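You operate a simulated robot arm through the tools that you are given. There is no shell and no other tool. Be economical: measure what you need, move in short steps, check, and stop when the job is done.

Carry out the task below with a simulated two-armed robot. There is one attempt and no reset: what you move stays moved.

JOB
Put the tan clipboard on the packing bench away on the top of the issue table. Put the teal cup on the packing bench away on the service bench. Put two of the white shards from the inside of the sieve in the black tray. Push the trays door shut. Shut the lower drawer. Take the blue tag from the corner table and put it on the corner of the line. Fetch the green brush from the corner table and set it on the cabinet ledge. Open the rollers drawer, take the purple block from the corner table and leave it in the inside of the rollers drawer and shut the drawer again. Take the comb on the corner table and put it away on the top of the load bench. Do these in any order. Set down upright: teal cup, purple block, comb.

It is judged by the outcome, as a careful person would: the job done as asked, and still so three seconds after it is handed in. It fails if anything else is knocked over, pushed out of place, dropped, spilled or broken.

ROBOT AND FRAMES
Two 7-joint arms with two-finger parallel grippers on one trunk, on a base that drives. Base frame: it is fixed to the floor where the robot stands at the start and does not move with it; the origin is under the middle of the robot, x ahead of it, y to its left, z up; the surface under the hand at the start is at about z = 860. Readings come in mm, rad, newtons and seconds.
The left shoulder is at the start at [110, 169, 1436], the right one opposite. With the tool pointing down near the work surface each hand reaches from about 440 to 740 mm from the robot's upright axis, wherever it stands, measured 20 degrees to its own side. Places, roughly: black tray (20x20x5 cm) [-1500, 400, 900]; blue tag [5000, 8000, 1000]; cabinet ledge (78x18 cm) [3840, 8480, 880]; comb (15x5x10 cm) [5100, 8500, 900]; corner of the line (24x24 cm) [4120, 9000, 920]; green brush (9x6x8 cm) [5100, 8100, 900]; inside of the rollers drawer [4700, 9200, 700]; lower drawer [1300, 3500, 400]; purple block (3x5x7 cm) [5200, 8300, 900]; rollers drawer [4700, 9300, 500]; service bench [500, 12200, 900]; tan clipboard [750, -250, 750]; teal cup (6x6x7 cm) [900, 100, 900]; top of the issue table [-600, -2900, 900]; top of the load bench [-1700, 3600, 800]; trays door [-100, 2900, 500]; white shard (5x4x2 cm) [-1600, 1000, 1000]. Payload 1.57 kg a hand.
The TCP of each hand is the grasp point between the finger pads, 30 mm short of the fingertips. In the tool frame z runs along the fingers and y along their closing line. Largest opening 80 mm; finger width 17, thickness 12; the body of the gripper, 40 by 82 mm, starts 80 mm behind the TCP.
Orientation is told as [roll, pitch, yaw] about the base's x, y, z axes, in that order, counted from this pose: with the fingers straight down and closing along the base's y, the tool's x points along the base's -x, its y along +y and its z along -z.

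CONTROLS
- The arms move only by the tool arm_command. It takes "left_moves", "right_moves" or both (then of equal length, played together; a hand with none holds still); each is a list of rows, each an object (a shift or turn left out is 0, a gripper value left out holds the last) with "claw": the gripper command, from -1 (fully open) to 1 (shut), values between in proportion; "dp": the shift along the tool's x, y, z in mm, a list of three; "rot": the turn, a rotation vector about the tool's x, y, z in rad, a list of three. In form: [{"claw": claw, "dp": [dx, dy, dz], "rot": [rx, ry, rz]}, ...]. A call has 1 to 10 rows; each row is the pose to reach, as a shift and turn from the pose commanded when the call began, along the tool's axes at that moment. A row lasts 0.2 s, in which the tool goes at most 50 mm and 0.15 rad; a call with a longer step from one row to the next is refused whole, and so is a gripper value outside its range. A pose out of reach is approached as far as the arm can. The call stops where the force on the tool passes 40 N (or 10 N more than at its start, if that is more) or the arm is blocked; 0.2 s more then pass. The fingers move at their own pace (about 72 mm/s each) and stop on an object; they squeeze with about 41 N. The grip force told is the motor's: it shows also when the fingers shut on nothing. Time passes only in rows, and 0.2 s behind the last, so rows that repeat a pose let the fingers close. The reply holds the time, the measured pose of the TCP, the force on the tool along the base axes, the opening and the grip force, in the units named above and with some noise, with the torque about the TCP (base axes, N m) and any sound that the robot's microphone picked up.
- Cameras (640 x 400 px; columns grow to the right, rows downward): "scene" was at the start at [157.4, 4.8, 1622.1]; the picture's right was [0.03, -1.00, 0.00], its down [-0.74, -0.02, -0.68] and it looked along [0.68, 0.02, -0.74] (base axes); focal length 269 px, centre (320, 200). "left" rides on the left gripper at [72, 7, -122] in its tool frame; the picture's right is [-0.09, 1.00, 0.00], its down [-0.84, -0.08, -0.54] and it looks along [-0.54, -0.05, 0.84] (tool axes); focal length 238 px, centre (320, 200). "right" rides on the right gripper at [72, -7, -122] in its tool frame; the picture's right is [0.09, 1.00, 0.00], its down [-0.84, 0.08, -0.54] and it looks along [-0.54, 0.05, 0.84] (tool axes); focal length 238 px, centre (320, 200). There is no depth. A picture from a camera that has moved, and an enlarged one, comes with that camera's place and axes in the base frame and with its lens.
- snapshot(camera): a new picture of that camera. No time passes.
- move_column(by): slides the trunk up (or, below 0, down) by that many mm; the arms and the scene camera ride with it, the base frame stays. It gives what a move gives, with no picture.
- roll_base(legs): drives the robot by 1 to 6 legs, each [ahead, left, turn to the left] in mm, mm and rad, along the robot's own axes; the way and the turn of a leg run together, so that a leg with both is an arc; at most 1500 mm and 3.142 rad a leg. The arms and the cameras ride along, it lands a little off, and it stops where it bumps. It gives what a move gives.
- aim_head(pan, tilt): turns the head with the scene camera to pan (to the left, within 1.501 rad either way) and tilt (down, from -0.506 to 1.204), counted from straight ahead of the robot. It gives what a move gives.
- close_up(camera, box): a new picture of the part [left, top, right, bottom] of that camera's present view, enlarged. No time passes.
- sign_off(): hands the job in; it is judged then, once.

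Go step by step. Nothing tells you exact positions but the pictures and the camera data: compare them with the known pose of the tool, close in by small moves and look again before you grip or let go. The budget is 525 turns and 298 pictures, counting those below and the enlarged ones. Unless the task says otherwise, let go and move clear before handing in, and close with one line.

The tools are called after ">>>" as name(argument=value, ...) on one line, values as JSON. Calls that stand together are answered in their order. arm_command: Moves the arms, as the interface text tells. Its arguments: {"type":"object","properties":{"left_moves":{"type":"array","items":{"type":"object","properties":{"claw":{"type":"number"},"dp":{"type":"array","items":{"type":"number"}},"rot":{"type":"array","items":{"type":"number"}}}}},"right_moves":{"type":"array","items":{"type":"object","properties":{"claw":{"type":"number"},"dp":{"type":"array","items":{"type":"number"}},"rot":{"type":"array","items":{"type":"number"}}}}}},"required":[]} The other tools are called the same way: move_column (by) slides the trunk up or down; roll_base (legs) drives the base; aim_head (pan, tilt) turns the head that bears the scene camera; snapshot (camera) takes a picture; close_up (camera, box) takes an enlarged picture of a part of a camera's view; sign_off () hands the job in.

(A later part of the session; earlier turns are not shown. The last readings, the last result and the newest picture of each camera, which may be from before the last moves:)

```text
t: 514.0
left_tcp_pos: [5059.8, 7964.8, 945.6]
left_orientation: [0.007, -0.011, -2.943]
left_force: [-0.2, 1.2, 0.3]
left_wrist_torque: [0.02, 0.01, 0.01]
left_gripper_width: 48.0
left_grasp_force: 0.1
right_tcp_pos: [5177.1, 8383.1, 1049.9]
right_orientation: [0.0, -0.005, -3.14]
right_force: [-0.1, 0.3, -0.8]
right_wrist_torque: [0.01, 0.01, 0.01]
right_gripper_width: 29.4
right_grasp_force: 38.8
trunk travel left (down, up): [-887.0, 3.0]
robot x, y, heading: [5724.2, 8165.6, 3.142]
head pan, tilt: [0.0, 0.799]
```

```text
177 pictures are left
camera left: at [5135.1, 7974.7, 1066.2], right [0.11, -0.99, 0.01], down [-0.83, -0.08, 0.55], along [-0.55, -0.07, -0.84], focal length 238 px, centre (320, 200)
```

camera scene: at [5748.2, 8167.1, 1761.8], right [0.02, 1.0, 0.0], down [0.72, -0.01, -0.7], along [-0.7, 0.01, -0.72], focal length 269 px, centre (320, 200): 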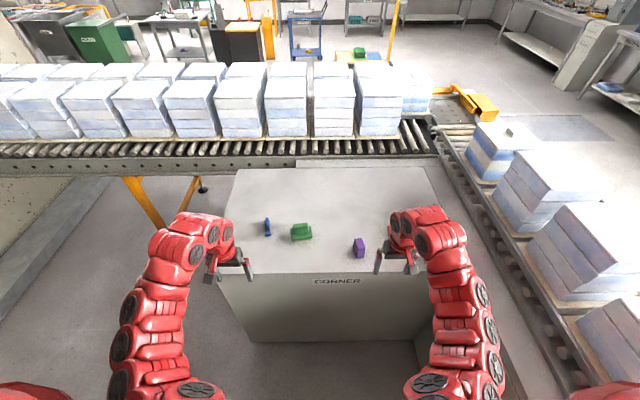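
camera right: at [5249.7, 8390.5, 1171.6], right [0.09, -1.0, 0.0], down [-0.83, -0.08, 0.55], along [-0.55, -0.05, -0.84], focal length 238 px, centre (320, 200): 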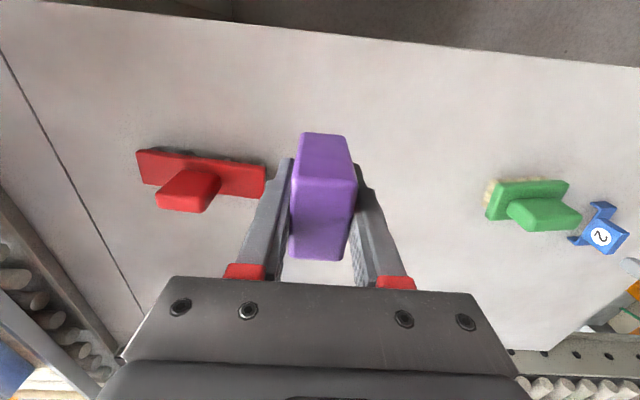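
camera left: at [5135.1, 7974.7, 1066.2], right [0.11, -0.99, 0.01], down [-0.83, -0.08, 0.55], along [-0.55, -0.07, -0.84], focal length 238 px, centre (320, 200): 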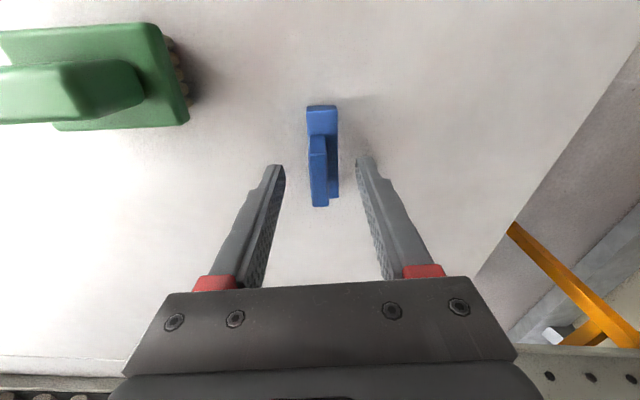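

>>> arm_command(left_moves=[{"dp": [0, -1, 15]}, {"dp": [0, -1, 26]}, {"dp": [0, -1, 26], "claw": 1}, {"dp": [0, -1, 26]}, {"dp": [0, -1, 26]}])

>>> snapshot(camera="left")

```text
t: 515.2
left_tcp_pos: [5060.5, 7964.7, 918.3]
left_orientation: [0.006, -0.012, -2.942]
left_force: [-0.6, 0.8, 0.4]
left_wrist_torque: [0.0, 0.01, -0.02]
left_gripper_width: 20.6
left_grasp_force: 34.1
right_tcp_pos: [5177.2, 8382.3, 1050.1]
right_orientation: [-0.001, -0.006, -3.139]
right_force: [-0.5, 0.2, -1.3]
right_wrist_torque: [0.01, 0.04, -0.02]
right_gripper_width: 29.0
right_grasp_force: 39.0
trunk travel left (down, up): [-887.0, 3.0]
robot x, y, heading: [5723.6, 8167.9, 3.139]
head pan, tilt: [0.0, 0.799]
```

```text
176 pictures are left
camera left: at [5135.2, 7975.0, 1038.8], right [0.11, -0.99, 0.01], down [-0.83, -0.08, 0.55], along [-0.55, -0.07, -0.83], focal length 238 px, centre (320, 200)
```

left: 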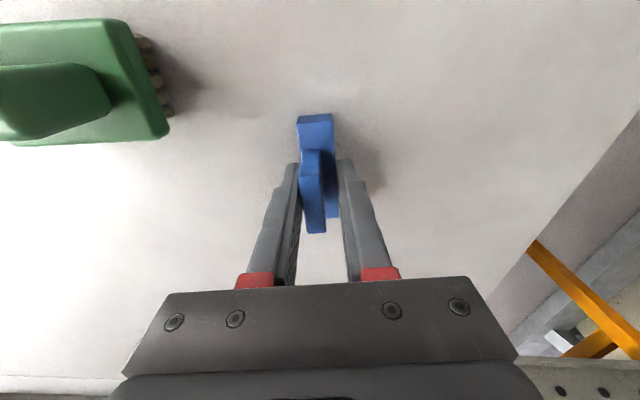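

>>> arm_command(left_moves=[{"dp": [0, 0, -10]}, {"dp": [0, 0, -40]}, {"dp": [0, 0, -80]}, {"dp": [0, 0, -120]}])

>>> snapshot(camera="left")

```text
t: 516.2
left_tcp_pos: [5065.5, 7968.9, 1039.1]
left_orientation: [0.007, -0.011, -2.943]
left_force: [0.9, -0.4, -0.4]
left_wrist_torque: [0.01, -0.01, -0.01]
left_gripper_width: 20.6
left_grasp_force: 34.6
right_tcp_pos: [5177.2, 8383.5, 1048.5]
right_orientation: [0.0, -0.007, -3.14]
right_force: [0.2, 0.5, -0.4]
right_wrist_torque: [-0.03, 0.01, 0.0]
right_gripper_width: 29.5
right_grasp_force: 39.0
trunk travel left (down, up): [-887.0, 3.0]
robot x, y, heading: [5728.7, 8162.7, 3.14]
head pan, tilt: [0.0, 0.799]
```

```text
175 pictures are left
camera left: at [5140.0, 7978.7, 1158.9], right [0.11, -0.99, 0.01], down [-0.83, -0.08, 0.55], along [-0.55, -0.07, -0.83], focal length 238 px, centre (320, 200)
```

left: 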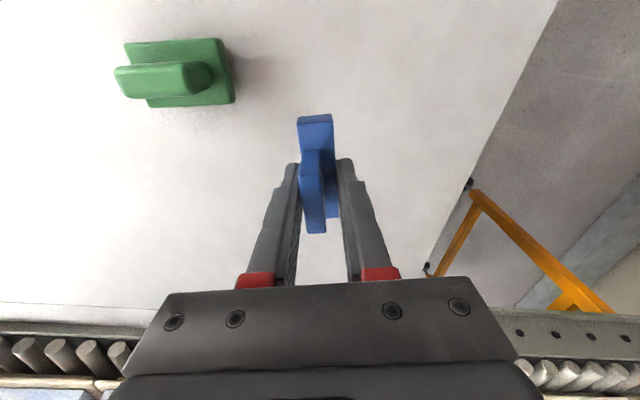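

Both held. Leaving: back out, strafe south, turn south, then cross the strip in gentle legs.

>>> roll_base(legs=[[-180, 0, 0], [0, 1000, 0], [0, 0, 1.571]])

>>> roll_base(legs=[[500, 0, 0]])

>>> aim_head(pan=0.0, tilt=0.7)

>>> snapshot(camera="scene")

```text
t: 526.4
left_tcp_pos: [6071.8, 6509.9, 1037.4]
left_orientation: [0.006, -0.011, -1.377]
left_force: [0.8, -0.5, 0.3]
left_wrist_torque: [-0.01, 0.02, -0.05]
left_gripper_width: 20.7
left_grasp_force: 34.0
right_tcp_pos: [5658.7, 6624.1, 1050.2]
right_orientation: [0.0, -0.005, -1.577]
right_force: [-0.9, 0.4, -1.2]
right_wrist_torque: [0.0, 0.01, 0.0]
right_gripper_width: 29.3
right_grasp_force: 39.3
trunk travel left (down, up): [-887.0, 3.0]
robot x, y, heading: [5885.0, 7170.9, -1.579]
head pan, tilt: [0.0, 0.799]
```

```text
t: 529.4
left_tcp_pos: [6071.5, 6003.7, 1037.6]
left_orientation: [0.007, -0.011, -1.373]
left_force: [0.4, 0.7, -0.8]
left_wrist_torque: [-0.01, 0.02, 0.01]
left_gripper_width: 20.6
left_grasp_force: 34.4
right_tcp_pos: [5658.0, 6116.0, 1049.4]
right_orientation: [-0.002, -0.005, -1.572]
right_force: [-0.6, 0.8, -1.4]
right_wrist_torque: [-0.04, 0.01, 0.01]
right_gripper_width: 29.3
right_grasp_force: 38.6
trunk travel left (down, up): [-887.0, 3.0]
robot x, y, heading: [5878.1, 6666.5, -1.574]
head pan, tilt: [0.0, 0.799]
```

```text
t: 530.0
left_tcp_pos: [6071.5, 6003.8, 1038.1]
left_orientation: [0.007, -0.01, -1.374]
left_force: [-0.7, 1.1, -0.9]
left_wrist_torque: [-0.01, 0.01, 0.02]
left_gripper_width: 20.6
left_grasp_force: 34.1
right_tcp_pos: [5657.7, 6115.9, 1049.0]
right_orientation: [-0.001, -0.005, -1.573]
right_force: [0.1, 0.4, -0.4]
right_wrist_torque: [0.0, 0.04, 0.01]
right_gripper_width: 29.1
right_grasp_force: 38.8
trunk travel left (down, up): [-887.0, 3.0]
robot x, y, heading: [5881.4, 6662.9, -1.576]
head pan, tilt: [0.0, 0.7]
```

```text
174 pictures are left
camera scene: at [5875.1, 6501.1, 1769.9], right [-1.0, 0.0, 0.0], down [0.0, 0.64, -0.76], along [0.0, -0.76, -0.64], focal length 269 px, centre (320, 200)
```

scene: 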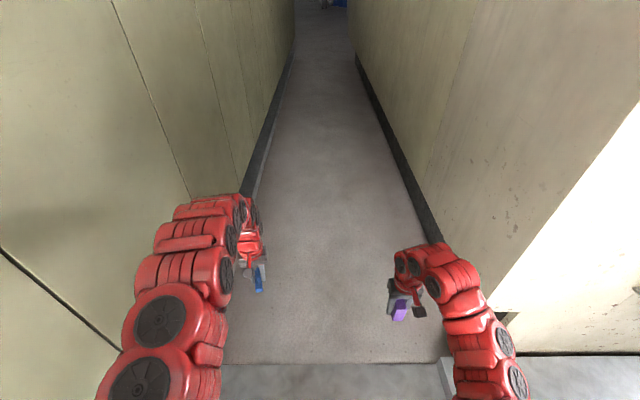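

The strip spans y≈5900–6160. Crossing gently in 120 mm legs.

>>> roll_base(legs=[[200, 0, 0], [120, 0, 0], [120, 0, 0], [120, 0, 0], [120, 0, 0], [120, 0, 0]])

```text
t: 535.8
left_tcp_pos: [6058.4, 5198.6, 1040.4]
left_orientation: [0.004, -0.014, -1.383]
left_force: [0.2, 0.6, -0.4]
left_wrist_torque: [-0.05, -0.01, 0.0]
left_gripper_width: 21.0
left_grasp_force: 34.1
right_tcp_pos: [5646.0, 5315.5, 1046.7]
right_orientation: [0.0, 0.0, -1.579]
right_force: [-1.1, 0.5, -0.8]
right_wrist_torque: [-0.01, -0.06, 0.03]
right_gripper_width: 29.5
right_grasp_force: 39.7
trunk travel left (down, up): [-887.0, 3.0]
robot x, y, heading: [5873.8, 5862.6, -1.579]
head pan, tilt: [0.0, 0.7]
```

>>> roll_base(legs=[[120, 0, 0], [120, 0, 0], [120, 0, 0], [120, 0, 0], [200, 0, 0]])

```text
t: 540.8
left_tcp_pos: [6043.9, 4535.6, 1049.6]
left_orientation: [0.0, -0.031, -1.394]
left_force: [0.1, -0.3, 0.5]
left_wrist_torque: [-0.01, -0.01, -0.02]
left_gripper_width: 20.9
left_grasp_force: 34.2
right_tcp_pos: [5632.4, 4656.6, 1055.0]
right_orientation: [-0.002, -0.019, -1.588]
right_force: [0.3, 0.2, -1.0]
right_wrist_torque: [-0.06, 0.0, -0.02]
right_gripper_width: 29.4
right_grasp_force: 39.2
trunk travel left (down, up): [-887.0, 3.0]
robot x, y, heading: [5861.3, 5181.6, -1.594]
head pan, tilt: [0.0, 0.7]
```

Across. Continuing south and around the oven end.

>>> roll_base(legs=[[0, 0, 0.02], [1500, 0, 0], [1500, 0, 0], [1500, 0, 0]])

>>> roll_base(legs=[[1500, 0, 0], [1400, 0, 0]])

>>> snapshot(camera="scene")

```text
t: 562.6
left_tcp_pos: [5899.2, 39.4, 1048.5]
left_orientation: [0.001, -0.029, -1.431]
left_force: [0.5, 0.6, -0.1]
left_wrist_torque: [-0.01, -0.03, 0.01]
left_gripper_width: 20.5
left_grasp_force: 34.2
right_tcp_pos: [5494.3, 174.5, 1052.4]
right_orientation: [0.0, -0.016, -1.624]
right_force: [-0.1, -0.1, -0.5]
right_wrist_torque: [0.01, 0.0, 0.0]
right_gripper_width: 29.4
right_grasp_force: 39.0
trunk travel left (down, up): [-887.0, 3.0]
robot x, y, heading: [5741.4, 693.8, -1.628]
head pan, tilt: [0.0, 0.7]
```

```text
t: 576.8
left_tcp_pos: [5700.3, -2894.1, 1047.4]
left_orientation: [0.001, -0.032, -1.443]
left_force: [0.4, 0.0, -0.5]
left_wrist_torque: [-0.01, 0.03, -0.02]
left_gripper_width: 20.7
left_grasp_force: 34.1
right_tcp_pos: [5294.4, -2751.4, 1053.7]
right_orientation: [-0.002, -0.016, -1.637]
right_force: [-0.4, -1.2, -1.5]
right_wrist_torque: [0.01, -0.02, -0.02]
right_gripper_width: 29.5
right_grasp_force: 38.7
trunk travel left (down, up): [-887.0, 3.0]
robot x, y, heading: [5546.8, -2237.9, -1.637]
head pan, tilt: [0.0, 0.7]
```

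```text
173 pictures are left
camera scene: at [5536.0, -2398.1, 1770.1], right [-1.0, 0.07, 0.0], down [0.05, 0.64, -0.76], along [-0.05, -0.76, -0.64], focal length 269 px, centre (320, 200)
```

scene: 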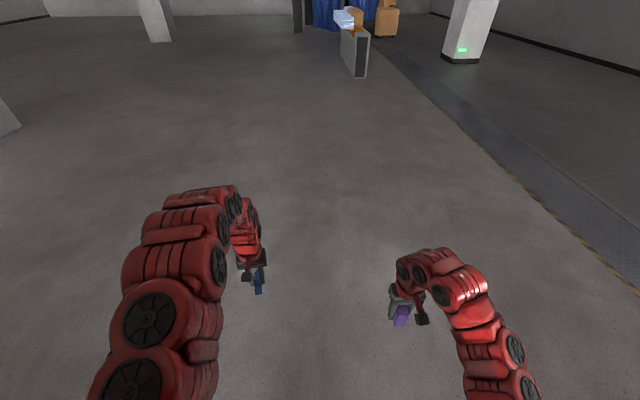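

>>> roll_base(legs=[[0, 0, -1.505], [1500, 0, 0], [1500, 0, 0], [100, 0, 0], [0, 0, -1.571]])

>>> aim_head(pan=0.0, tilt=0.4)

>>> snapshot(camera="scene")

```text
t: 599.6
left_tcp_pos: [2240.4, -1519.9, 1047.9]
left_orientation: [-0.001, -0.032, 1.755]
left_force: [0.6, 0.8, -0.9]
left_wrist_torque: [0.01, -0.04, 0.0]
left_gripper_width: 20.7
left_grasp_force: 33.8
right_tcp_pos: [2651.6, -1638.8, 1053.3]
right_orientation: [-0.003, -0.015, 1.56]
right_force: [-0.5, 0.0, -0.4]
right_wrist_torque: [-0.03, 0.0, -0.02]
right_gripper_width: 29.4
right_grasp_force: 38.9
trunk travel left (down, up): [-887.0, 3.0]
robot x, y, heading: [2426.4, -2168.2, 1.555]
head pan, tilt: [0.0, 0.7]
```

```text
t: 600.4
left_tcp_pos: [2240.5, -1518.4, 1049.0]
left_orientation: [0.001, -0.034, 1.754]
left_force: [0.5, -0.3, -0.3]
left_wrist_torque: [-0.01, 0.0, -0.02]
left_gripper_width: 20.8
left_grasp_force: 34.0
right_tcp_pos: [2651.4, -1639.6, 1054.0]
right_orientation: [-0.003, -0.016, 1.559]
right_force: [0.8, 0.5, -1.0]
right_wrist_torque: [0.01, 0.0, -0.01]
right_gripper_width: 29.5
right_grasp_force: 39.4
trunk travel left (down, up): [-887.0, 3.0]
robot x, y, heading: [2425.1, -2167.2, 1.557]
head pan, tilt: [0.0, 0.4]
```

```text
172 pictures are left
camera scene: at [2427.3, -1992.8, 1796.8], right [1.0, -0.01, 0.0], down [-0.01, -0.39, -0.92], along [0.01, 0.92, -0.39], focal length 269 px, centre (320, 200)
```

scene: 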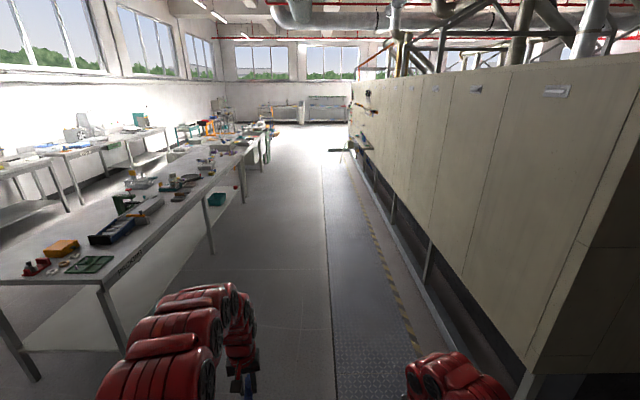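

>>> roll_base(legs=[[0, 0, 0.015], [1500, 0, 0], [1500, 0, 0], [1500, 0, 0], [1500, 0, 0]])

>>> roll_base(legs=[[1500, 0, 0], [1500, 0, 0], [1400, 0, 0]])

>>> aim_head(pan=-0.9, tilt=0.45)

>>> snapshot(camera="scene")

```text
t: 629.0
left_tcp_pos: [1996.2, 4422.6, 1049.2]
left_orientation: [-0.001, -0.032, 1.814]
left_force: [0.1, 0.4, 0.3]
left_wrist_torque: [0.03, 0.0, 0.0]
left_gripper_width: 20.5
left_grasp_force: 34.2
right_tcp_pos: [2414.1, 4326.8, 1051.9]
right_orientation: [-0.001, -0.016, 1.618]
right_force: [-0.3, 0.1, -0.8]
right_wrist_torque: [-0.01, 0.02, -0.01]
right_gripper_width: 29.3
right_grasp_force: 39.4
trunk travel left (down, up): [-887.0, 3.0]
robot x, y, heading: [2219.0, 3787.1, 1.615]
head pan, tilt: [0.0, 0.4]
```

```text
t: 650.0
left_tcp_pos: [1725.9, 8816.4, 1048.8]
left_orientation: [0.0, -0.035, 1.796]
left_force: [-0.2, 0.1, -0.5]
left_wrist_torque: [0.01, 0.0, 0.03]
left_gripper_width: 20.7
left_grasp_force: 33.9
right_tcp_pos: [2142.9, 8713.0, 1053.5]
right_orientation: [-0.001, -0.017, 1.602]
right_force: [0.8, 0.1, -1.1]
right_wrist_torque: [0.03, 0.0, 0.01]
right_gripper_width: 29.4
right_grasp_force: 39.2
trunk travel left (down, up): [-887.0, 3.0]
robot x, y, heading: [1938.3, 8173.3, 1.601]
head pan, tilt: [0.0, 0.4]
```

```text
t: 651.2
left_tcp_pos: [1726.0, 8816.9, 1047.4]
left_orientation: [0.0, -0.035, 1.798]
left_force: [0.0, -0.3, 0.4]
left_wrist_torque: [0.04, -0.02, 0.0]
left_gripper_width: 20.7
left_grasp_force: 33.9
right_tcp_pos: [2143.4, 8713.5, 1053.2]
right_orientation: [-0.002, -0.015, 1.603]
right_force: [-0.3, -0.2, -1.1]
right_wrist_torque: [0.01, 0.03, 0.04]
right_gripper_width: 29.2
right_grasp_force: 38.9
trunk travel left (down, up): [-887.0, 3.0]
robot x, y, heading: [1940.3, 8175.9, 1.6]
head pan, tilt: [-0.901, 0.45]
```

```text
171 pictures are left
camera scene: at [2005.5, 8317.0, 1792.2], right [0.64, -0.77, 0.0], down [-0.33, -0.28, -0.9], along [0.69, 0.58, -0.44], focal length 269 px, centre (320, 200)
```

scene: 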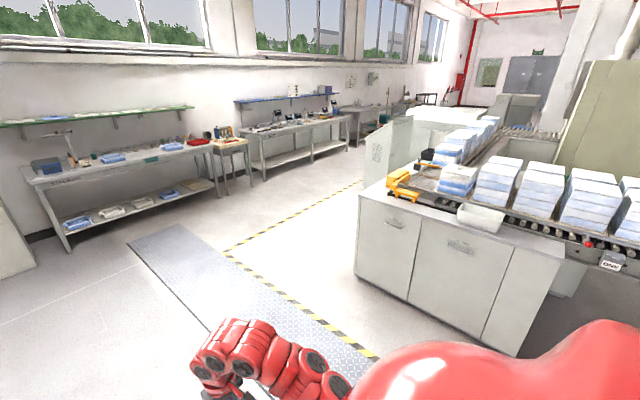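

>>> roll_base(legs=[[0, 0, -1.6], [900, 620, 0]])

>>> aim_head(pan=0.0, tilt=0.55)

>>> snapshot(camera="scene")

>>> close_up(camera="scene", box=[200, 80, 440, 230])

```text
t: 660.7
left_tcp_pos: [3479.5, 8959.1, 1050.0]
left_orientation: [0.0, -0.035, 0.167]
left_force: [0.0, 0.3, 0.3]
left_wrist_torque: [0.02, 0.02, -0.01]
left_gripper_width: 20.6
left_grasp_force: 34.2
right_tcp_pos: [3353.3, 8549.9, 1054.6]
right_orientation: [-0.003, -0.016, -0.027]
right_force: [-0.3, 0.1, 0.4]
right_wrist_torque: [-0.03, -0.03, 0.01]
right_gripper_width: 29.3
right_grasp_force: 38.9
trunk travel left (down, up): [-887.0, 3.0]
robot x, y, heading: [2829.7, 8784.3, -0.03]
head pan, tilt: [-0.901, 0.45]
```

```text
t: 661.9
left_tcp_pos: [3481.3, 8960.4, 1049.2]
left_orientation: [-0.001, -0.037, 0.169]
left_force: [0.0, -0.1, 0.5]
left_wrist_torque: [-0.02, -0.02, -0.02]
left_gripper_width: 20.6
left_grasp_force: 34.1
right_tcp_pos: [3353.7, 8550.4, 1054.0]
right_orientation: [-0.003, -0.015, -0.026]
right_force: [-0.1, 1.1, -1.1]
right_wrist_torque: [0.04, 0.0, 0.0]
right_gripper_width: 29.4
right_grasp_force: 38.5
trunk travel left (down, up): [-887.0, 3.0]
robot x, y, heading: [2828.8, 8782.8, -0.03]
head pan, tilt: [0.0, 0.55]
```

```text
170 pictures are left
camera scene: at [2996.3, 8780.9, 1783.2], right [-0.03, -1.0, 0.0], down [-0.52, 0.02, -0.85], along [0.85, -0.03, -0.52], focal length 269 px, centre (320, 200)
```

scene: 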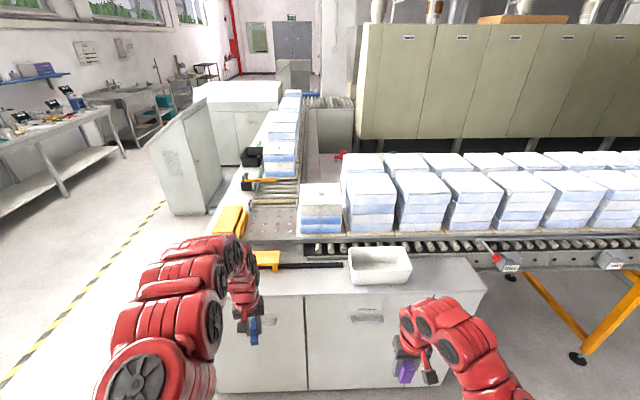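

```text
2.67 times, centred on (320, 155) of scene
camera zoom: at [2996.3, 8780.9, 1783.2], right [-0.03, -1.0, 0.0], down [-0.52, 0.02, -0.85], along [0.85, -0.03, -0.52], focal length 718 px, centre (320, 320)
```

zoom: 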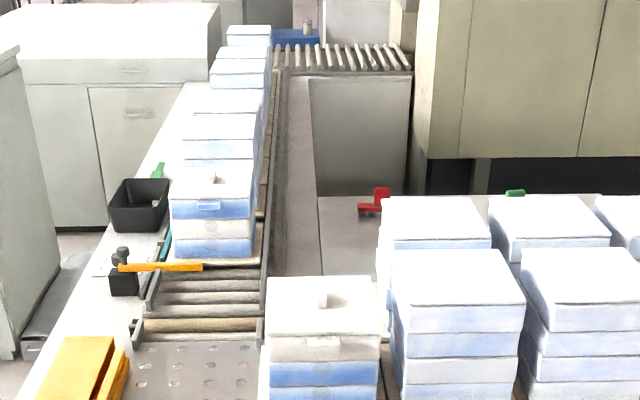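

The perforated corner plate is centred near [4180,9000], z≈920. Pulling the right hand back a bit and approaching from the west.

>>> arm_command(right_moves=[{"dp": [30, 0, 0]}, {"dp": [50, 0, 0]}])

>>> roll_base(legs=[[500, 0, 0.03]])

>>> aim_head(pan=0.15, tilt=0.8)

>>> snapshot(camera="scene")

>>> snapshot(camera="left")

```text
t: 662.5
left_tcp_pos: [3481.6, 8959.4, 1049.6]
left_orientation: [0.001, -0.038, 0.168]
left_force: [-0.3, 0.4, -1.1]
left_wrist_torque: [0.03, 0.04, -0.02]
left_gripper_width: 20.5
left_grasp_force: 34.2
right_tcp_pos: [3303.6, 8552.0, 1053.8]
right_orientation: [-0.002, -0.017, -0.025]
right_force: [0.2, 0.2, -0.8]
right_wrist_torque: [0.01, -0.02, -0.03]
right_gripper_width: 29.5
right_grasp_force: 39.5
trunk travel left (down, up): [-887.0, 3.0]
robot x, y, heading: [2824.4, 8782.2, -0.031]
head pan, tilt: [0.0, 0.55]
```

```text
t: 665.5
left_tcp_pos: [3992.7, 8982.4, 1049.3]
left_orientation: [-0.002, -0.036, 0.207]
left_force: [-0.3, -0.7, -0.5]
left_wrist_torque: [0.0, -0.03, 0.01]
left_gripper_width: 20.8
left_grasp_force: 34.0
right_tcp_pos: [3831.1, 8566.3, 1052.9]
right_orientation: [-0.002, -0.015, 0.013]
right_force: [0.0, -0.2, -1.2]
right_wrist_torque: [0.0, -0.01, 0.0]
right_gripper_width: 29.8
right_grasp_force: 38.9
trunk travel left (down, up): [-887.0, 3.0]
robot x, y, heading: [3347.4, 8781.9, 0.009]
head pan, tilt: [0.0, 0.55]
```

```text
t: 666.3
left_tcp_pos: [3994.7, 8980.8, 1047.5]
left_orientation: [0.001, -0.039, 0.208]
left_force: [0.3, 0.1, -0.7]
left_wrist_torque: [0.0, 0.0, 0.0]
left_gripper_width: 20.8
left_grasp_force: 34.6
right_tcp_pos: [3832.2, 8565.1, 1054.7]
right_orientation: [-0.003, -0.016, 0.015]
right_force: [0.9, -0.2, -0.7]
right_wrist_torque: [0.01, 0.02, -0.03]
right_gripper_width: 29.4
right_grasp_force: 39.1
trunk travel left (down, up): [-887.0, 3.0]
robot x, y, heading: [3350.3, 8779.5, 0.009]
head pan, tilt: [0.15, 0.799]
```

```text
168 pictures are left
camera scene: at [3506.4, 8794.9, 1761.7], right [0.16, -0.99, 0.0], down [-0.71, -0.11, -0.7], along [0.69, 0.11, -0.72], focal length 269 px, centre (320, 200)
```

scene: 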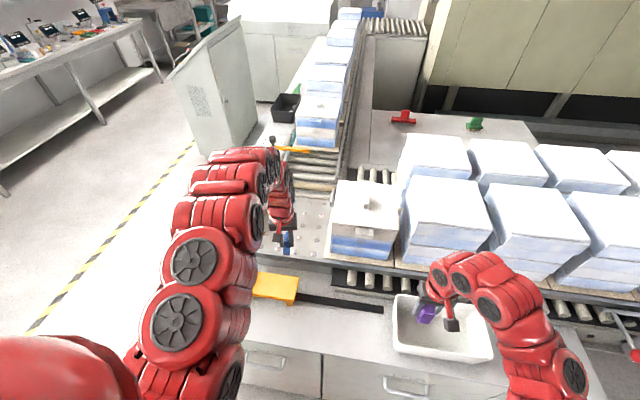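

```text
167 pictures are left
camera left: at [3920.2, 8973.5, 1167.1], right [-0.12, 0.99, 0.0], down [0.81, 0.09, 0.57], along [0.57, 0.07, -0.82], focal length 238 px, centre (320, 200)
```

left: 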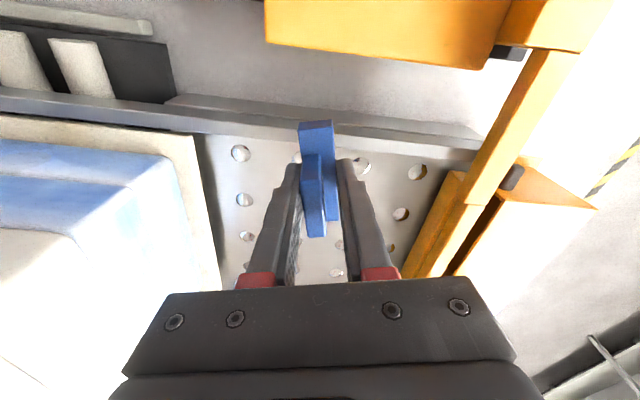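

>>> arm_command(right_moves=[{"dp": [20, 0, 0]}, {"dp": [40, 0, 0]}])

>>> roll_base(legs=[[150, 18, 0]])

>>> snapshot(camera="left")

>>> snapshot(camera="scene")

```text
t: 666.9
left_tcp_pos: [3992.7, 8981.8, 1049.1]
left_orientation: [0.001, -0.035, 0.207]
left_force: [0.0, 0.1, -0.3]
left_wrist_torque: [-0.02, 0.0, 0.0]
left_gripper_width: 20.8
left_grasp_force: 34.5
right_tcp_pos: [3791.4, 8565.2, 1054.3]
right_orientation: [-0.001, -0.018, 0.016]
right_force: [0.4, -1.0, -0.1]
right_wrist_torque: [0.02, -0.03, 0.02]
right_gripper_width: 29.4
right_grasp_force: 39.1
trunk travel left (down, up): [-887.0, 3.0]
robot x, y, heading: [3348.7, 8778.1, 0.011]
head pan, tilt: [0.15, 0.799]
```

```text
t: 668.3
left_tcp_pos: [4135.4, 8993.8, 1046.3]
left_orientation: [-0.001, -0.039, 0.198]
left_force: [-0.4, 0.6, -0.3]
left_wrist_torque: [-0.02, 0.03, -0.03]
left_gripper_width: 21.0
left_grasp_force: 34.0
right_tcp_pos: [3925.3, 8580.9, 1053.0]
right_orientation: [-0.001, -0.011, 0.006]
right_force: [0.6, -0.3, -0.8]
right_wrist_torque: [0.01, 0.05, 0.01]
right_gripper_width: 29.2
right_grasp_force: 39.4
trunk travel left (down, up): [-887.0, 3.0]
robot x, y, heading: [3478.9, 8800.6, -0.002]
head pan, tilt: [0.15, 0.799]
stopped in leg 1: the robot was blocked; the commanded pose is now the measured one
```

```text
166 pictures are left
camera left: at [4059.5, 8986.3, 1165.1], right [-0.11, 0.99, 0.0], down [0.81, 0.08, 0.57], along [0.57, 0.06, -0.82], focal length 238 px, centre (320, 200)
```

left: 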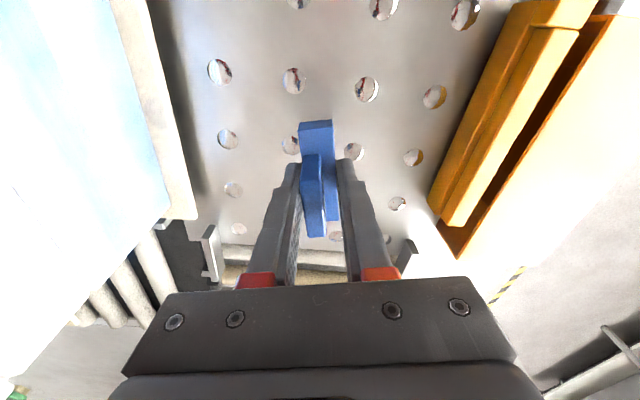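

```text
165 pictures are left
camera scene: at [3644.5, 8812.3, 1761.0], right [0.15, -0.99, 0.0], down [-0.71, -0.11, -0.69], along [0.69, 0.1, -0.72], focal length 269 px, centre (320, 200)
```

scene: 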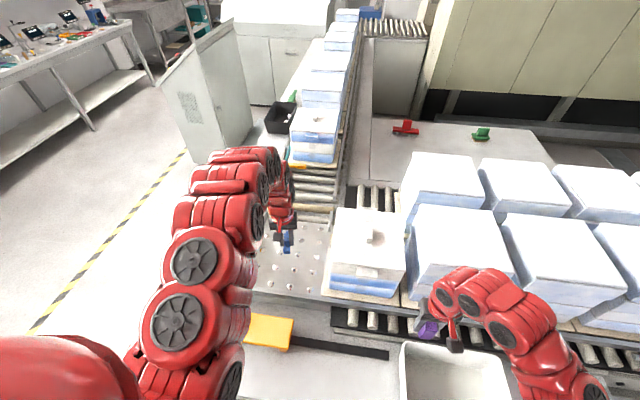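

Base touched the cabinet; the tag is over the plate anyway. Backing 15 mm and lowering.

>>> roll_base(legs=[[-15, 0, 0]])

>>> arm_command(left_moves=[{"dp": [0, 0, 25], "rot": [0, 0.02, 0]}, {"dp": [0, 0, 50], "rot": [0, 0.036, 0]}, {"dp": [0, 0, 70], "rot": [0, 0.036, 0]}])

>>> snapshot(camera="left")

```text
t: 669.1
left_tcp_pos: [4116.2, 8992.3, 1046.8]
left_orientation: [0.0, -0.038, 0.197]
left_force: [0.6, -0.3, -0.8]
left_wrist_torque: [0.03, 0.02, 0.02]
left_gripper_width: 20.8
left_grasp_force: 34.2
right_tcp_pos: [3909.1, 8578.8, 1053.8]
right_orientation: [-0.001, -0.015, 0.004]
right_force: [-0.2, -0.5, -1.0]
right_wrist_torque: [0.0, 0.04, 0.02]
right_gripper_width: 29.4
right_grasp_force: 38.9
trunk travel left (down, up): [-887.0, 3.0]
robot x, y, heading: [3466.8, 8797.2, 0.004]
head pan, tilt: [0.15, 0.799]
```

```text
t: 669.9
left_tcp_pos: [4115.6, 8994.1, 978.2]
left_orientation: [-0.001, -0.005, 0.197]
left_force: [0.4, -0.4, 0.1]
left_wrist_torque: [-0.02, 0.01, 0.02]
left_gripper_width: 20.6
left_grasp_force: 34.2
right_tcp_pos: [3905.9, 8580.0, 1053.6]
right_orientation: [-0.002, -0.018, 0.004]
right_force: [0.5, 0.1, -1.6]
right_wrist_torque: [0.02, 0.01, -0.01]
right_gripper_width: 29.3
right_grasp_force: 38.7
trunk travel left (down, up): [-887.0, 3.0]
robot x, y, heading: [3464.6, 8800.4, -0.003]
head pan, tilt: [0.15, 0.799]
```

```text
164 pictures are left
camera left: at [4044.4, 8987.1, 1098.6], right [-0.1, 0.99, 0.0], down [0.83, 0.09, 0.55], along [0.54, 0.06, -0.84], focal length 238 px, centre (320, 200)
```

left: 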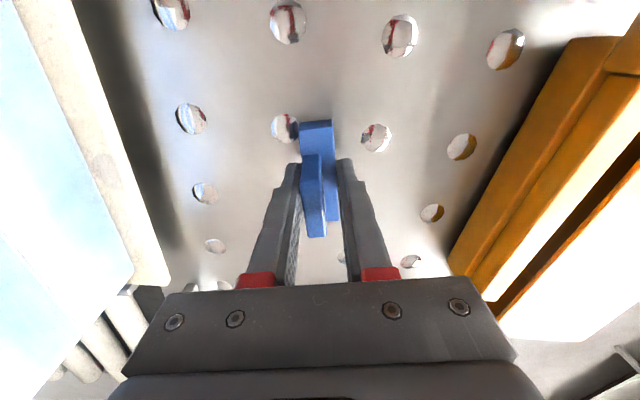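

>>> arm_command(left_moves=[{"dp": [0, 0, 8]}, {"dp": [0, 0, 14]}, {"dp": [0, 0, 18]}, {"dp": [0, 0, 22]}, {"dp": [0, 0, 25]}, {"dp": [0, 0, 28]}, {"dp": [0, 0, 31]}, {"dp": [0, 0, 34]}])

>>> snapshot(camera="left")

```text
t: 671.0
left_tcp_pos: [4116.3, 8991.8, 959.6]
left_orientation: [-0.002, -0.008, 0.196]
left_force: [-3.5, -2.7, 19.9]
left_wrist_torque: [0.0, 0.18, 0.07]
left_gripper_width: 20.8
left_grasp_force: 34.0
right_tcp_pos: [3903.7, 8579.3, 1054.2]
right_orientation: [-0.001, -0.021, 0.005]
right_force: [-0.3, -0.5, -0.9]
right_wrist_torque: [0.01, -0.02, -0.02]
right_gripper_width: 29.3
right_grasp_force: 38.9
trunk travel left (down, up): [-887.0, 3.0]
robot x, y, heading: [3465.9, 8798.9, -0.008]
head pan, tilt: [0.15, 0.799]
stopped in row 5 (left hand): the force on the tool passed its limit at 46 N (the readings are from after the stop); the commanded pose is now the measured one
```

```text
163 pictures are left
camera left: at [4045.0, 8985.6, 1080.7], right [-0.1, 0.99, 0.0], down [0.83, 0.09, 0.55], along [0.55, 0.06, -0.84], focal length 238 px, centre (320, 200)
```

left: 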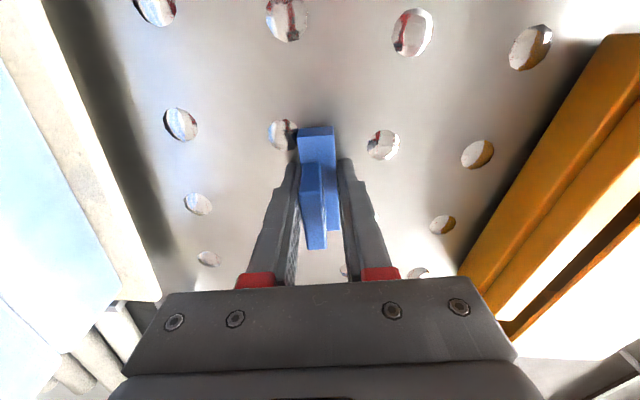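

Tag rests on the plate (z≈920). Releasing and lifting.

>>> arm_command(left_moves=[{"dp": [0, 0, -1]}, {"dp": [0, 0, -1], "claw": -0.1}, {"dp": [0, 0, -1]}, {"dp": [0, 0, -1]}, {"dp": [0, 0, -30]}, {"dp": [0, 0, -70]}, {"dp": [0, 0, -100]}])

>>> snapshot(camera="left")

```text
t: 672.6
left_tcp_pos: [4117.2, 8994.3, 1056.9]
left_orientation: [-0.002, -0.007, 0.195]
left_force: [-0.4, 0.1, -0.1]
left_wrist_torque: [0.03, 0.01, 0.01]
left_gripper_width: 44.0
left_grasp_force: 0.0
right_tcp_pos: [3906.6, 8578.9, 1053.3]
right_orientation: [-0.003, -0.016, 0.005]
right_force: [-0.1, 0.2, -1.1]
right_wrist_torque: [0.04, -0.01, -0.03]
right_gripper_width: 29.4
right_grasp_force: 39.1
trunk travel left (down, up): [-887.0, 3.0]
robot x, y, heading: [3464.9, 8799.0, 0.0]
head pan, tilt: [0.15, 0.799]
```

```text
162 pictures are left
camera left: at [4046.3, 8987.5, 1178.6], right [-0.1, 0.99, 0.0], down [0.83, 0.09, 0.55], along [0.54, 0.06, -0.84], focal length 238 px, centre (320, 200)
```

left: 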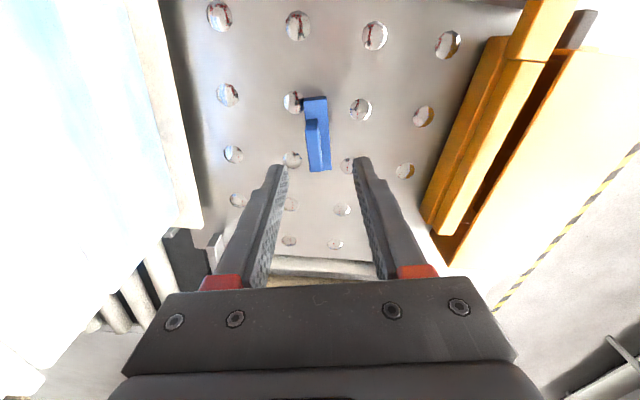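

Tag placed. Now to the north face for the rollers drawer.

>>> roll_base(legs=[[-500, 0, 0], [0, 1500, 0], [1500, 0, 0], [200, 0, 0], [0, 0, -1.571]])

>>> aim_head(pan=0.0, tilt=0.7)

>>> snapshot(camera="scene")

```text
t: 694.6
left_tcp_pos: [4916.8, 9664.0, 1058.7]
left_orientation: [-0.002, -0.007, -1.32]
left_force: [0.2, -0.1, 0.2]
left_wrist_torque: [0.01, -0.02, 0.0]
left_gripper_width: 44.2
left_grasp_force: 0.1
right_tcp_pos: [4491.7, 9850.7, 1053.5]
right_orientation: [-0.003, -0.015, -1.509]
right_force: [0.5, -0.7, -0.3]
right_wrist_torque: [0.0, 0.0, 0.02]
right_gripper_width: 29.4
right_grasp_force: 38.9
trunk travel left (down, up): [-887.0, 3.0]
robot x, y, heading: [4684.5, 10305.0, -1.512]
head pan, tilt: [0.15, 0.799]
```

```text
t: 695.3
left_tcp_pos: [4917.1, 9664.5, 1058.7]
left_orientation: [-0.002, -0.007, -1.318]
left_force: [-1.0, 0.0, -0.2]
left_wrist_torque: [-0.03, 0.02, 0.03]
left_gripper_width: 44.1
left_grasp_force: 0.1
right_tcp_pos: [4494.2, 9851.3, 1052.8]
right_orientation: [-0.003, -0.016, -1.509]
right_force: [-0.2, 0.2, -1.3]
right_wrist_torque: [0.03, 0.0, 0.02]
right_gripper_width: 29.5
right_grasp_force: 39.0
trunk travel left (down, up): [-887.0, 3.0]
robot x, y, heading: [4681.7, 10306.6, -1.516]
head pan, tilt: [0.0, 0.7]
```

```text
161 pictures are left
camera scene: at [4691.1, 10141.8, 1770.0], right [-1.0, -0.06, 0.0], down [-0.04, 0.64, -0.76], along [0.04, -0.76, -0.64], focal length 269 px, centre (320, 200)
```

scene: 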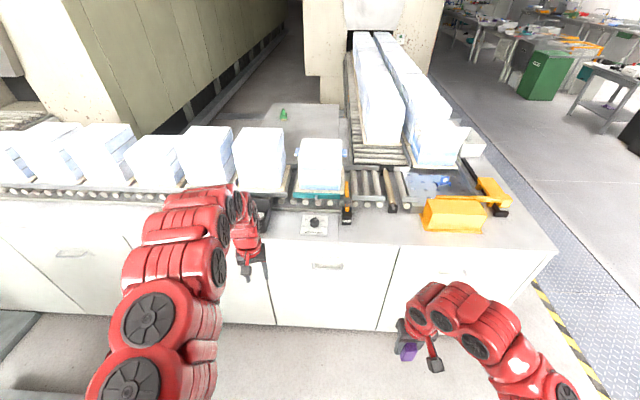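

>>> close_up(camera="scene", box=[240, 200, 560, 350])

```text
2.00 times, centred on (400, 275) of scene
camera zoom: at [4691.1, 10141.8, 1770.0], right [-1.0, -0.06, 0.0], down [-0.04, 0.64, -0.76], along [0.04, -0.76, -0.64], focal length 538 px, centre (160, 50)
```

zoom: 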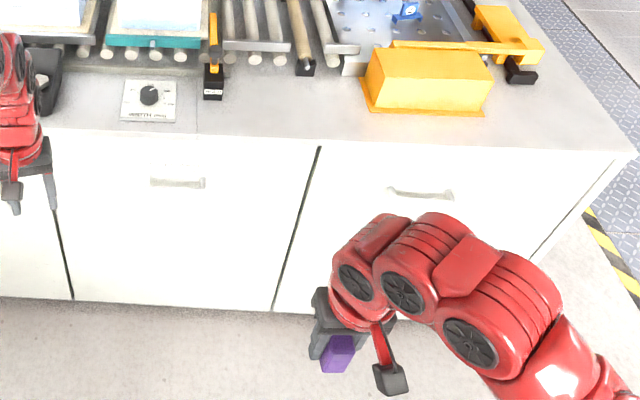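

The centre panel with the handle at ~[4687,9400,747] is the rollers drawer. Preparing the left hand: square yaw, then point forward, then roll to grip the horizontal bar.

>>> arm_command(left_moves=[{"rot": [0, 0, 0.1], "claw": -1}, {"rot": [0, 0, 0.2]}])

>>> arm_command(left_moves=[{"rot": [0, -0.15, 0]}, {"rot": [0, -0.3, 0]}, {"rot": [0, -0.45, 0]}, {"rot": [0, -0.6, 0]}, {"rot": [0, -0.75, 0]}, {"rot": [0, -0.9, 0]}, {"rot": [0, -1.05, 0]}, {"rot": [0, -1.2, 0]}, {"rot": [0, -1.35, 0]}, {"rot": [0, -1.5, 0]}])

>>> arm_command(left_moves=[{"rot": [0, -0.06, 0.14]}, {"rot": [0, -0.06, 0.28]}, {"rot": [0, -0.06, 0.42]}, {"rot": [0, -0.06, 0.56]}, {"rot": [0, -0.06, 0.7]}, {"rot": [0, -0.06, 0.84]}, {"rot": [0, -0.06, 0.98]}, {"rot": [0, -0.06, 1.12]}, {"rot": [0, -0.06, 1.26]}, {"rot": [0, -0.06, 1.4]}])

>>> snapshot(camera="left")

```text
t: 695.9
left_tcp_pos: [4918.2, 9663.7, 1057.8]
left_orientation: [0.001, -0.005, -1.518]
left_force: [0.1, 0.3, -0.4]
left_wrist_torque: [-0.01, -0.03, 0.02]
left_gripper_width: 80.2
left_grasp_force: 0.0
right_tcp_pos: [4491.5, 9851.3, 1054.1]
right_orientation: [-0.001, -0.016, -1.51]
right_force: [0.1, 0.2, -0.5]
right_wrist_torque: [0.02, 0.0, 0.01]
right_gripper_width: 29.5
right_grasp_force: 39.3
trunk travel left (down, up): [-887.0, 3.0]
robot x, y, heading: [4687.0, 10305.0, -1.508]
head pan, tilt: [0.0, 0.7]
```

```text
t: 698.1
left_tcp_pos: [4967.7, 9610.5, 1059.3]
left_orientation: [-0.043, -1.508, -1.473]
left_force: [-0.1, 0.1, -0.1]
left_wrist_torque: [-0.01, 0.01, -0.03]
left_gripper_width: 79.9
left_grasp_force: 0.1
left hand out of reach, approached as far as the arm can: row 2, 3, 4, 5, 6, 7, 8, 9, 10
right_tcp_pos: [4496.7, 9850.5, 1053.7]
right_orientation: [-0.006, -0.013, -1.51]
right_force: [0.8, 0.0, -1.0]
right_wrist_torque: [0.04, 0.03, -0.02]
right_gripper_width: 29.4
right_grasp_force: 38.5
trunk travel left (down, up): [-887.0, 3.0]
robot x, y, heading: [4684.2, 10303.9, -1.508]
head pan, tilt: [0.0, 0.7]
```

```text
refused: row 1 steps farther than a row can; nothing moved
```

```text
159 pictures are left
camera left: at [4968.6, 9737.8, 994.9], right [0.99, 0.05, 0.09], down [-0.1, 0.48, 0.87], along [0.0, -0.87, 0.49], focal length 238 px, centre (320, 200)
```

left: 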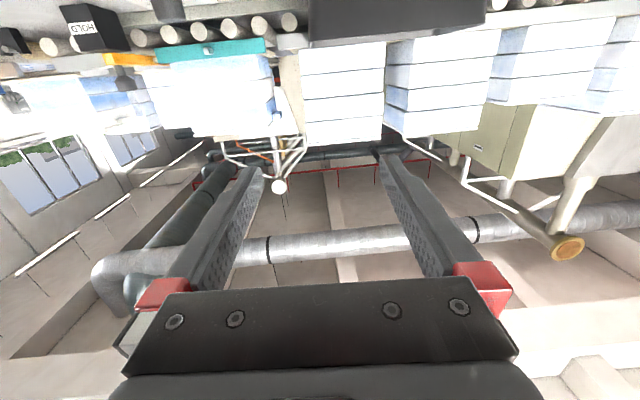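

>>> arm_command(left_moves=[{"rot": [0, 0, 0.15]}, {"rot": [0, 0, 0.3]}, {"rot": [0, 0, 0.45]}, {"rot": [0, 0, 0.6]}, {"rot": [0, 0, 0.75]}, {"rot": [0, 0, 0.9]}, {"rot": [0, 0, 1.05]}, {"rot": [0, 0, 1.2]}, {"rot": [0, 0, 1.35]}, {"rot": [0, 0, 1.5]}])

>>> snapshot(camera="left")

```text
t: 700.3
left_tcp_pos: [4962.3, 9601.3, 1066.3]
left_orientation: [1.503, -0.124, -3.079]
left_force: [0.2, 0.3, 5.6]
left_wrist_torque: [0.51, -0.02, -0.01]
left_gripper_width: 79.7
left_grasp_force: 0.0
left hand out of reach, approached as far as the arm can: row 3, 4, 5, 6, 7, 10
right_tcp_pos: [4491.5, 9848.4, 1052.6]
right_orientation: [-0.001, -0.015, -1.511]
right_force: [0.6, -0.3, -0.9]
right_wrist_torque: [0.05, 0.04, 0.04]
right_gripper_width: 29.2
right_grasp_force: 38.3
trunk travel left (down, up): [-887.0, 3.0]
robot x, y, heading: [4679.9, 10302.0, -1.513]
head pan, tilt: [0.0, 0.7]
```

```text
158 pictures are left
camera left: at [5029.0, 9727.8, 1070.3], right [0.04, -0.07, 1.0], down [-0.87, 0.49, 0.06], along [-0.5, -0.87, -0.04], focal length 238 px, centre (320, 200)
```

left: 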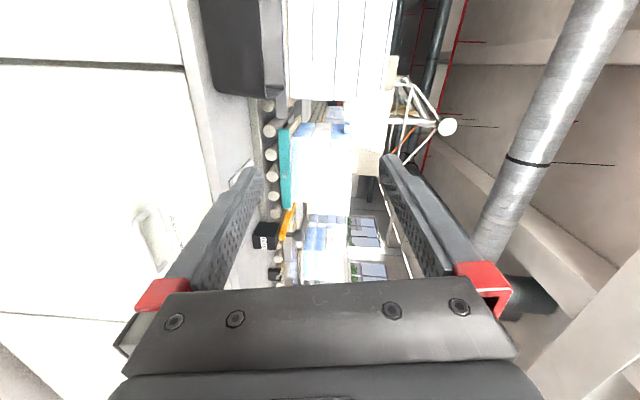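

>>> move_column(by=-320)

>>> snapshot(camera="scene")

>>> snapshot(camera="left")

```text
t: 703.5
left_tcp_pos: [4962.6, 9604.5, 747.0]
left_orientation: [1.507, -0.12, -3.082]
left_force: [0.2, 0.4, 0.3]
left_wrist_torque: [-0.02, 0.0, -0.01]
left_gripper_width: 80.0
left_grasp_force: 0.0
right_tcp_pos: [4491.4, 9850.6, 733.5]
right_orientation: [-0.002, -0.014, -1.509]
right_force: [-0.4, -0.2, -1.1]
right_wrist_torque: [0.04, 0.03, 0.0]
right_gripper_width: 29.4
right_grasp_force: 39.0
trunk travel left (down, up): [-567.0, 323.0]
robot x, y, heading: [4682.6, 10306.4, -1.515]
head pan, tilt: [0.0, 0.7]
```

```text
157 pictures are left
camera scene: at [4691.2, 10142.1, 1450.1], right [-1.0, -0.06, 0.0], down [-0.04, 0.64, -0.76], along [0.04, -0.76, -0.64], focal length 269 px, centre (320, 200)
```

scene: 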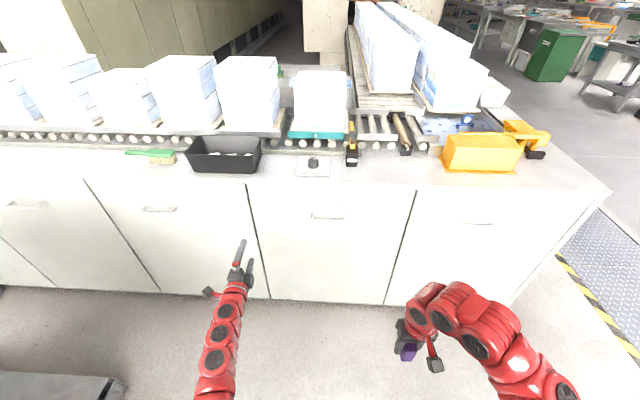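

```text
156 pictures are left
camera left: at [5030.3, 9731.4, 752.7], right [0.03, -0.06, 1.0], down [-0.87, 0.49, 0.06], along [-0.5, -0.87, -0.04], focal length 238 px, centre (320, 200)
```

left: 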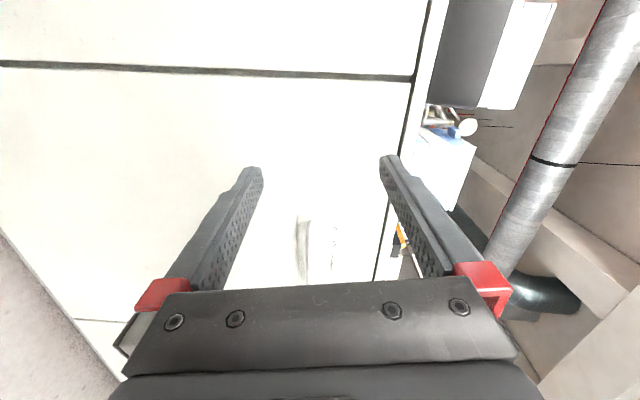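

Handle triangulated at [4693,9397,748]. Aligning the left hand with it.

>>> roll_base(legs=[[0, -268, 0], [115, 0, 0]])

>>> snapshot(camera="left")

>>> close_up(camera="scene", box=[170, 160, 410, 310])

```text
t: 706.3
left_tcp_pos: [4691.2, 9473.8, 746.5]
left_orientation: [1.507, -0.12, -3.082]
left_force: [0.3, -0.2, -0.1]
left_wrist_torque: [-0.01, -0.02, -0.02]
left_gripper_width: 80.0
left_grasp_force: 0.0
right_tcp_pos: [4219.2, 9719.8, 733.6]
right_orientation: [-0.001, -0.016, -1.51]
right_force: [0.3, -1.0, -0.7]
right_wrist_torque: [0.0, -0.01, 0.0]
right_gripper_width: 29.5
right_grasp_force: 39.1
trunk travel left (down, up): [-567.0, 323.0]
robot x, y, heading: [4408.5, 10176.7, -1.511]
head pan, tilt: [0.0, 0.7]
```

```text
155 pictures are left
camera left: at [4757.8, 9599.9, 751.9], right [0.03, -0.06, 1.0], down [-0.87, 0.49, 0.06], along [-0.5, -0.87, -0.04], focal length 238 px, centre (320, 200)
```

left: 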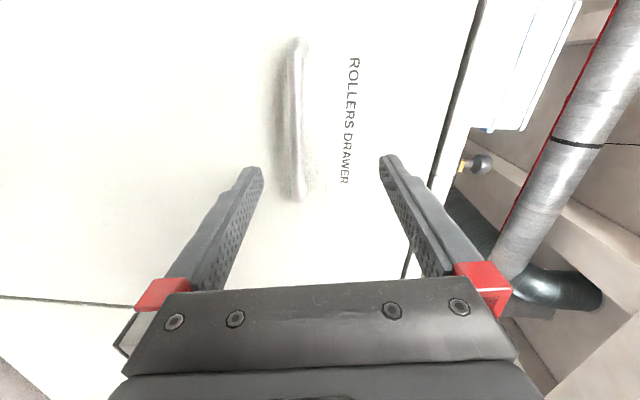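

```text
2.67 times, centred on (290, 235) of scene
camera zoom: at [4418.7, 10009.8, 1449.9], right [-1.0, -0.06, 0.0], down [-0.04, 0.64, -0.76], along [0.04, -0.76, -0.65], focal length 718 px, centre (400, 107)
```

zoom: 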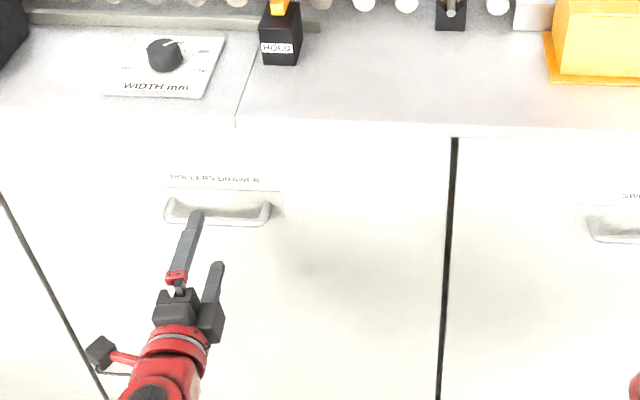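

"ROLLERS DRAWER" label confirmed; bar is at z≈725. Lowering 18 mm and moving the open fingers around it.

>>> arm_command(left_moves=[{"dp": [0, -18, 0]}, {"dp": [0, -18, 20]}, {"dp": [0, -18, 40]}, {"dp": [0, -18, 52]}])

>>> snapshot(camera="left")

```text
t: 707.3
left_tcp_pos: [4690.7, 9472.9, 747.6]
left_orientation: [1.506, -0.121, -3.08]
left_force: [0.2, -0.8, -0.4]
left_wrist_torque: [0.02, 0.04, -0.01]
left_gripper_width: 79.9
left_grasp_force: 0.1
left hand out of reach, approached as far as the arm can: row 1, 2, 3, 4
right_tcp_pos: [4219.9, 9719.8, 733.0]
right_orientation: [-0.001, -0.017, -1.511]
right_force: [-1.3, 0.4, -0.6]
right_wrist_torque: [-0.01, 0.0, -0.03]
right_gripper_width: 29.3
right_grasp_force: 38.9
trunk travel left (down, up): [-567.0, 323.0]
robot x, y, heading: [4413.8, 10172.0, -1.513]
head pan, tilt: [0.0, 0.7]
```

```text
153 pictures are left
camera left: at [4757.7, 9600.5, 752.4], right [0.03, -0.06, 1.0], down [-0.87, 0.49, 0.06], along [-0.5, -0.87, -0.04], focal length 238 px, centre (320, 200)
```

left: 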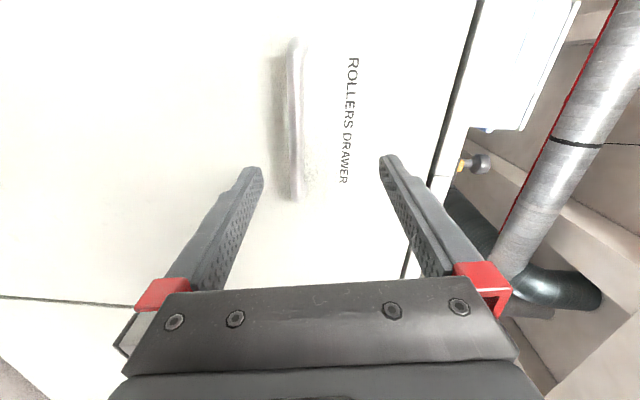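

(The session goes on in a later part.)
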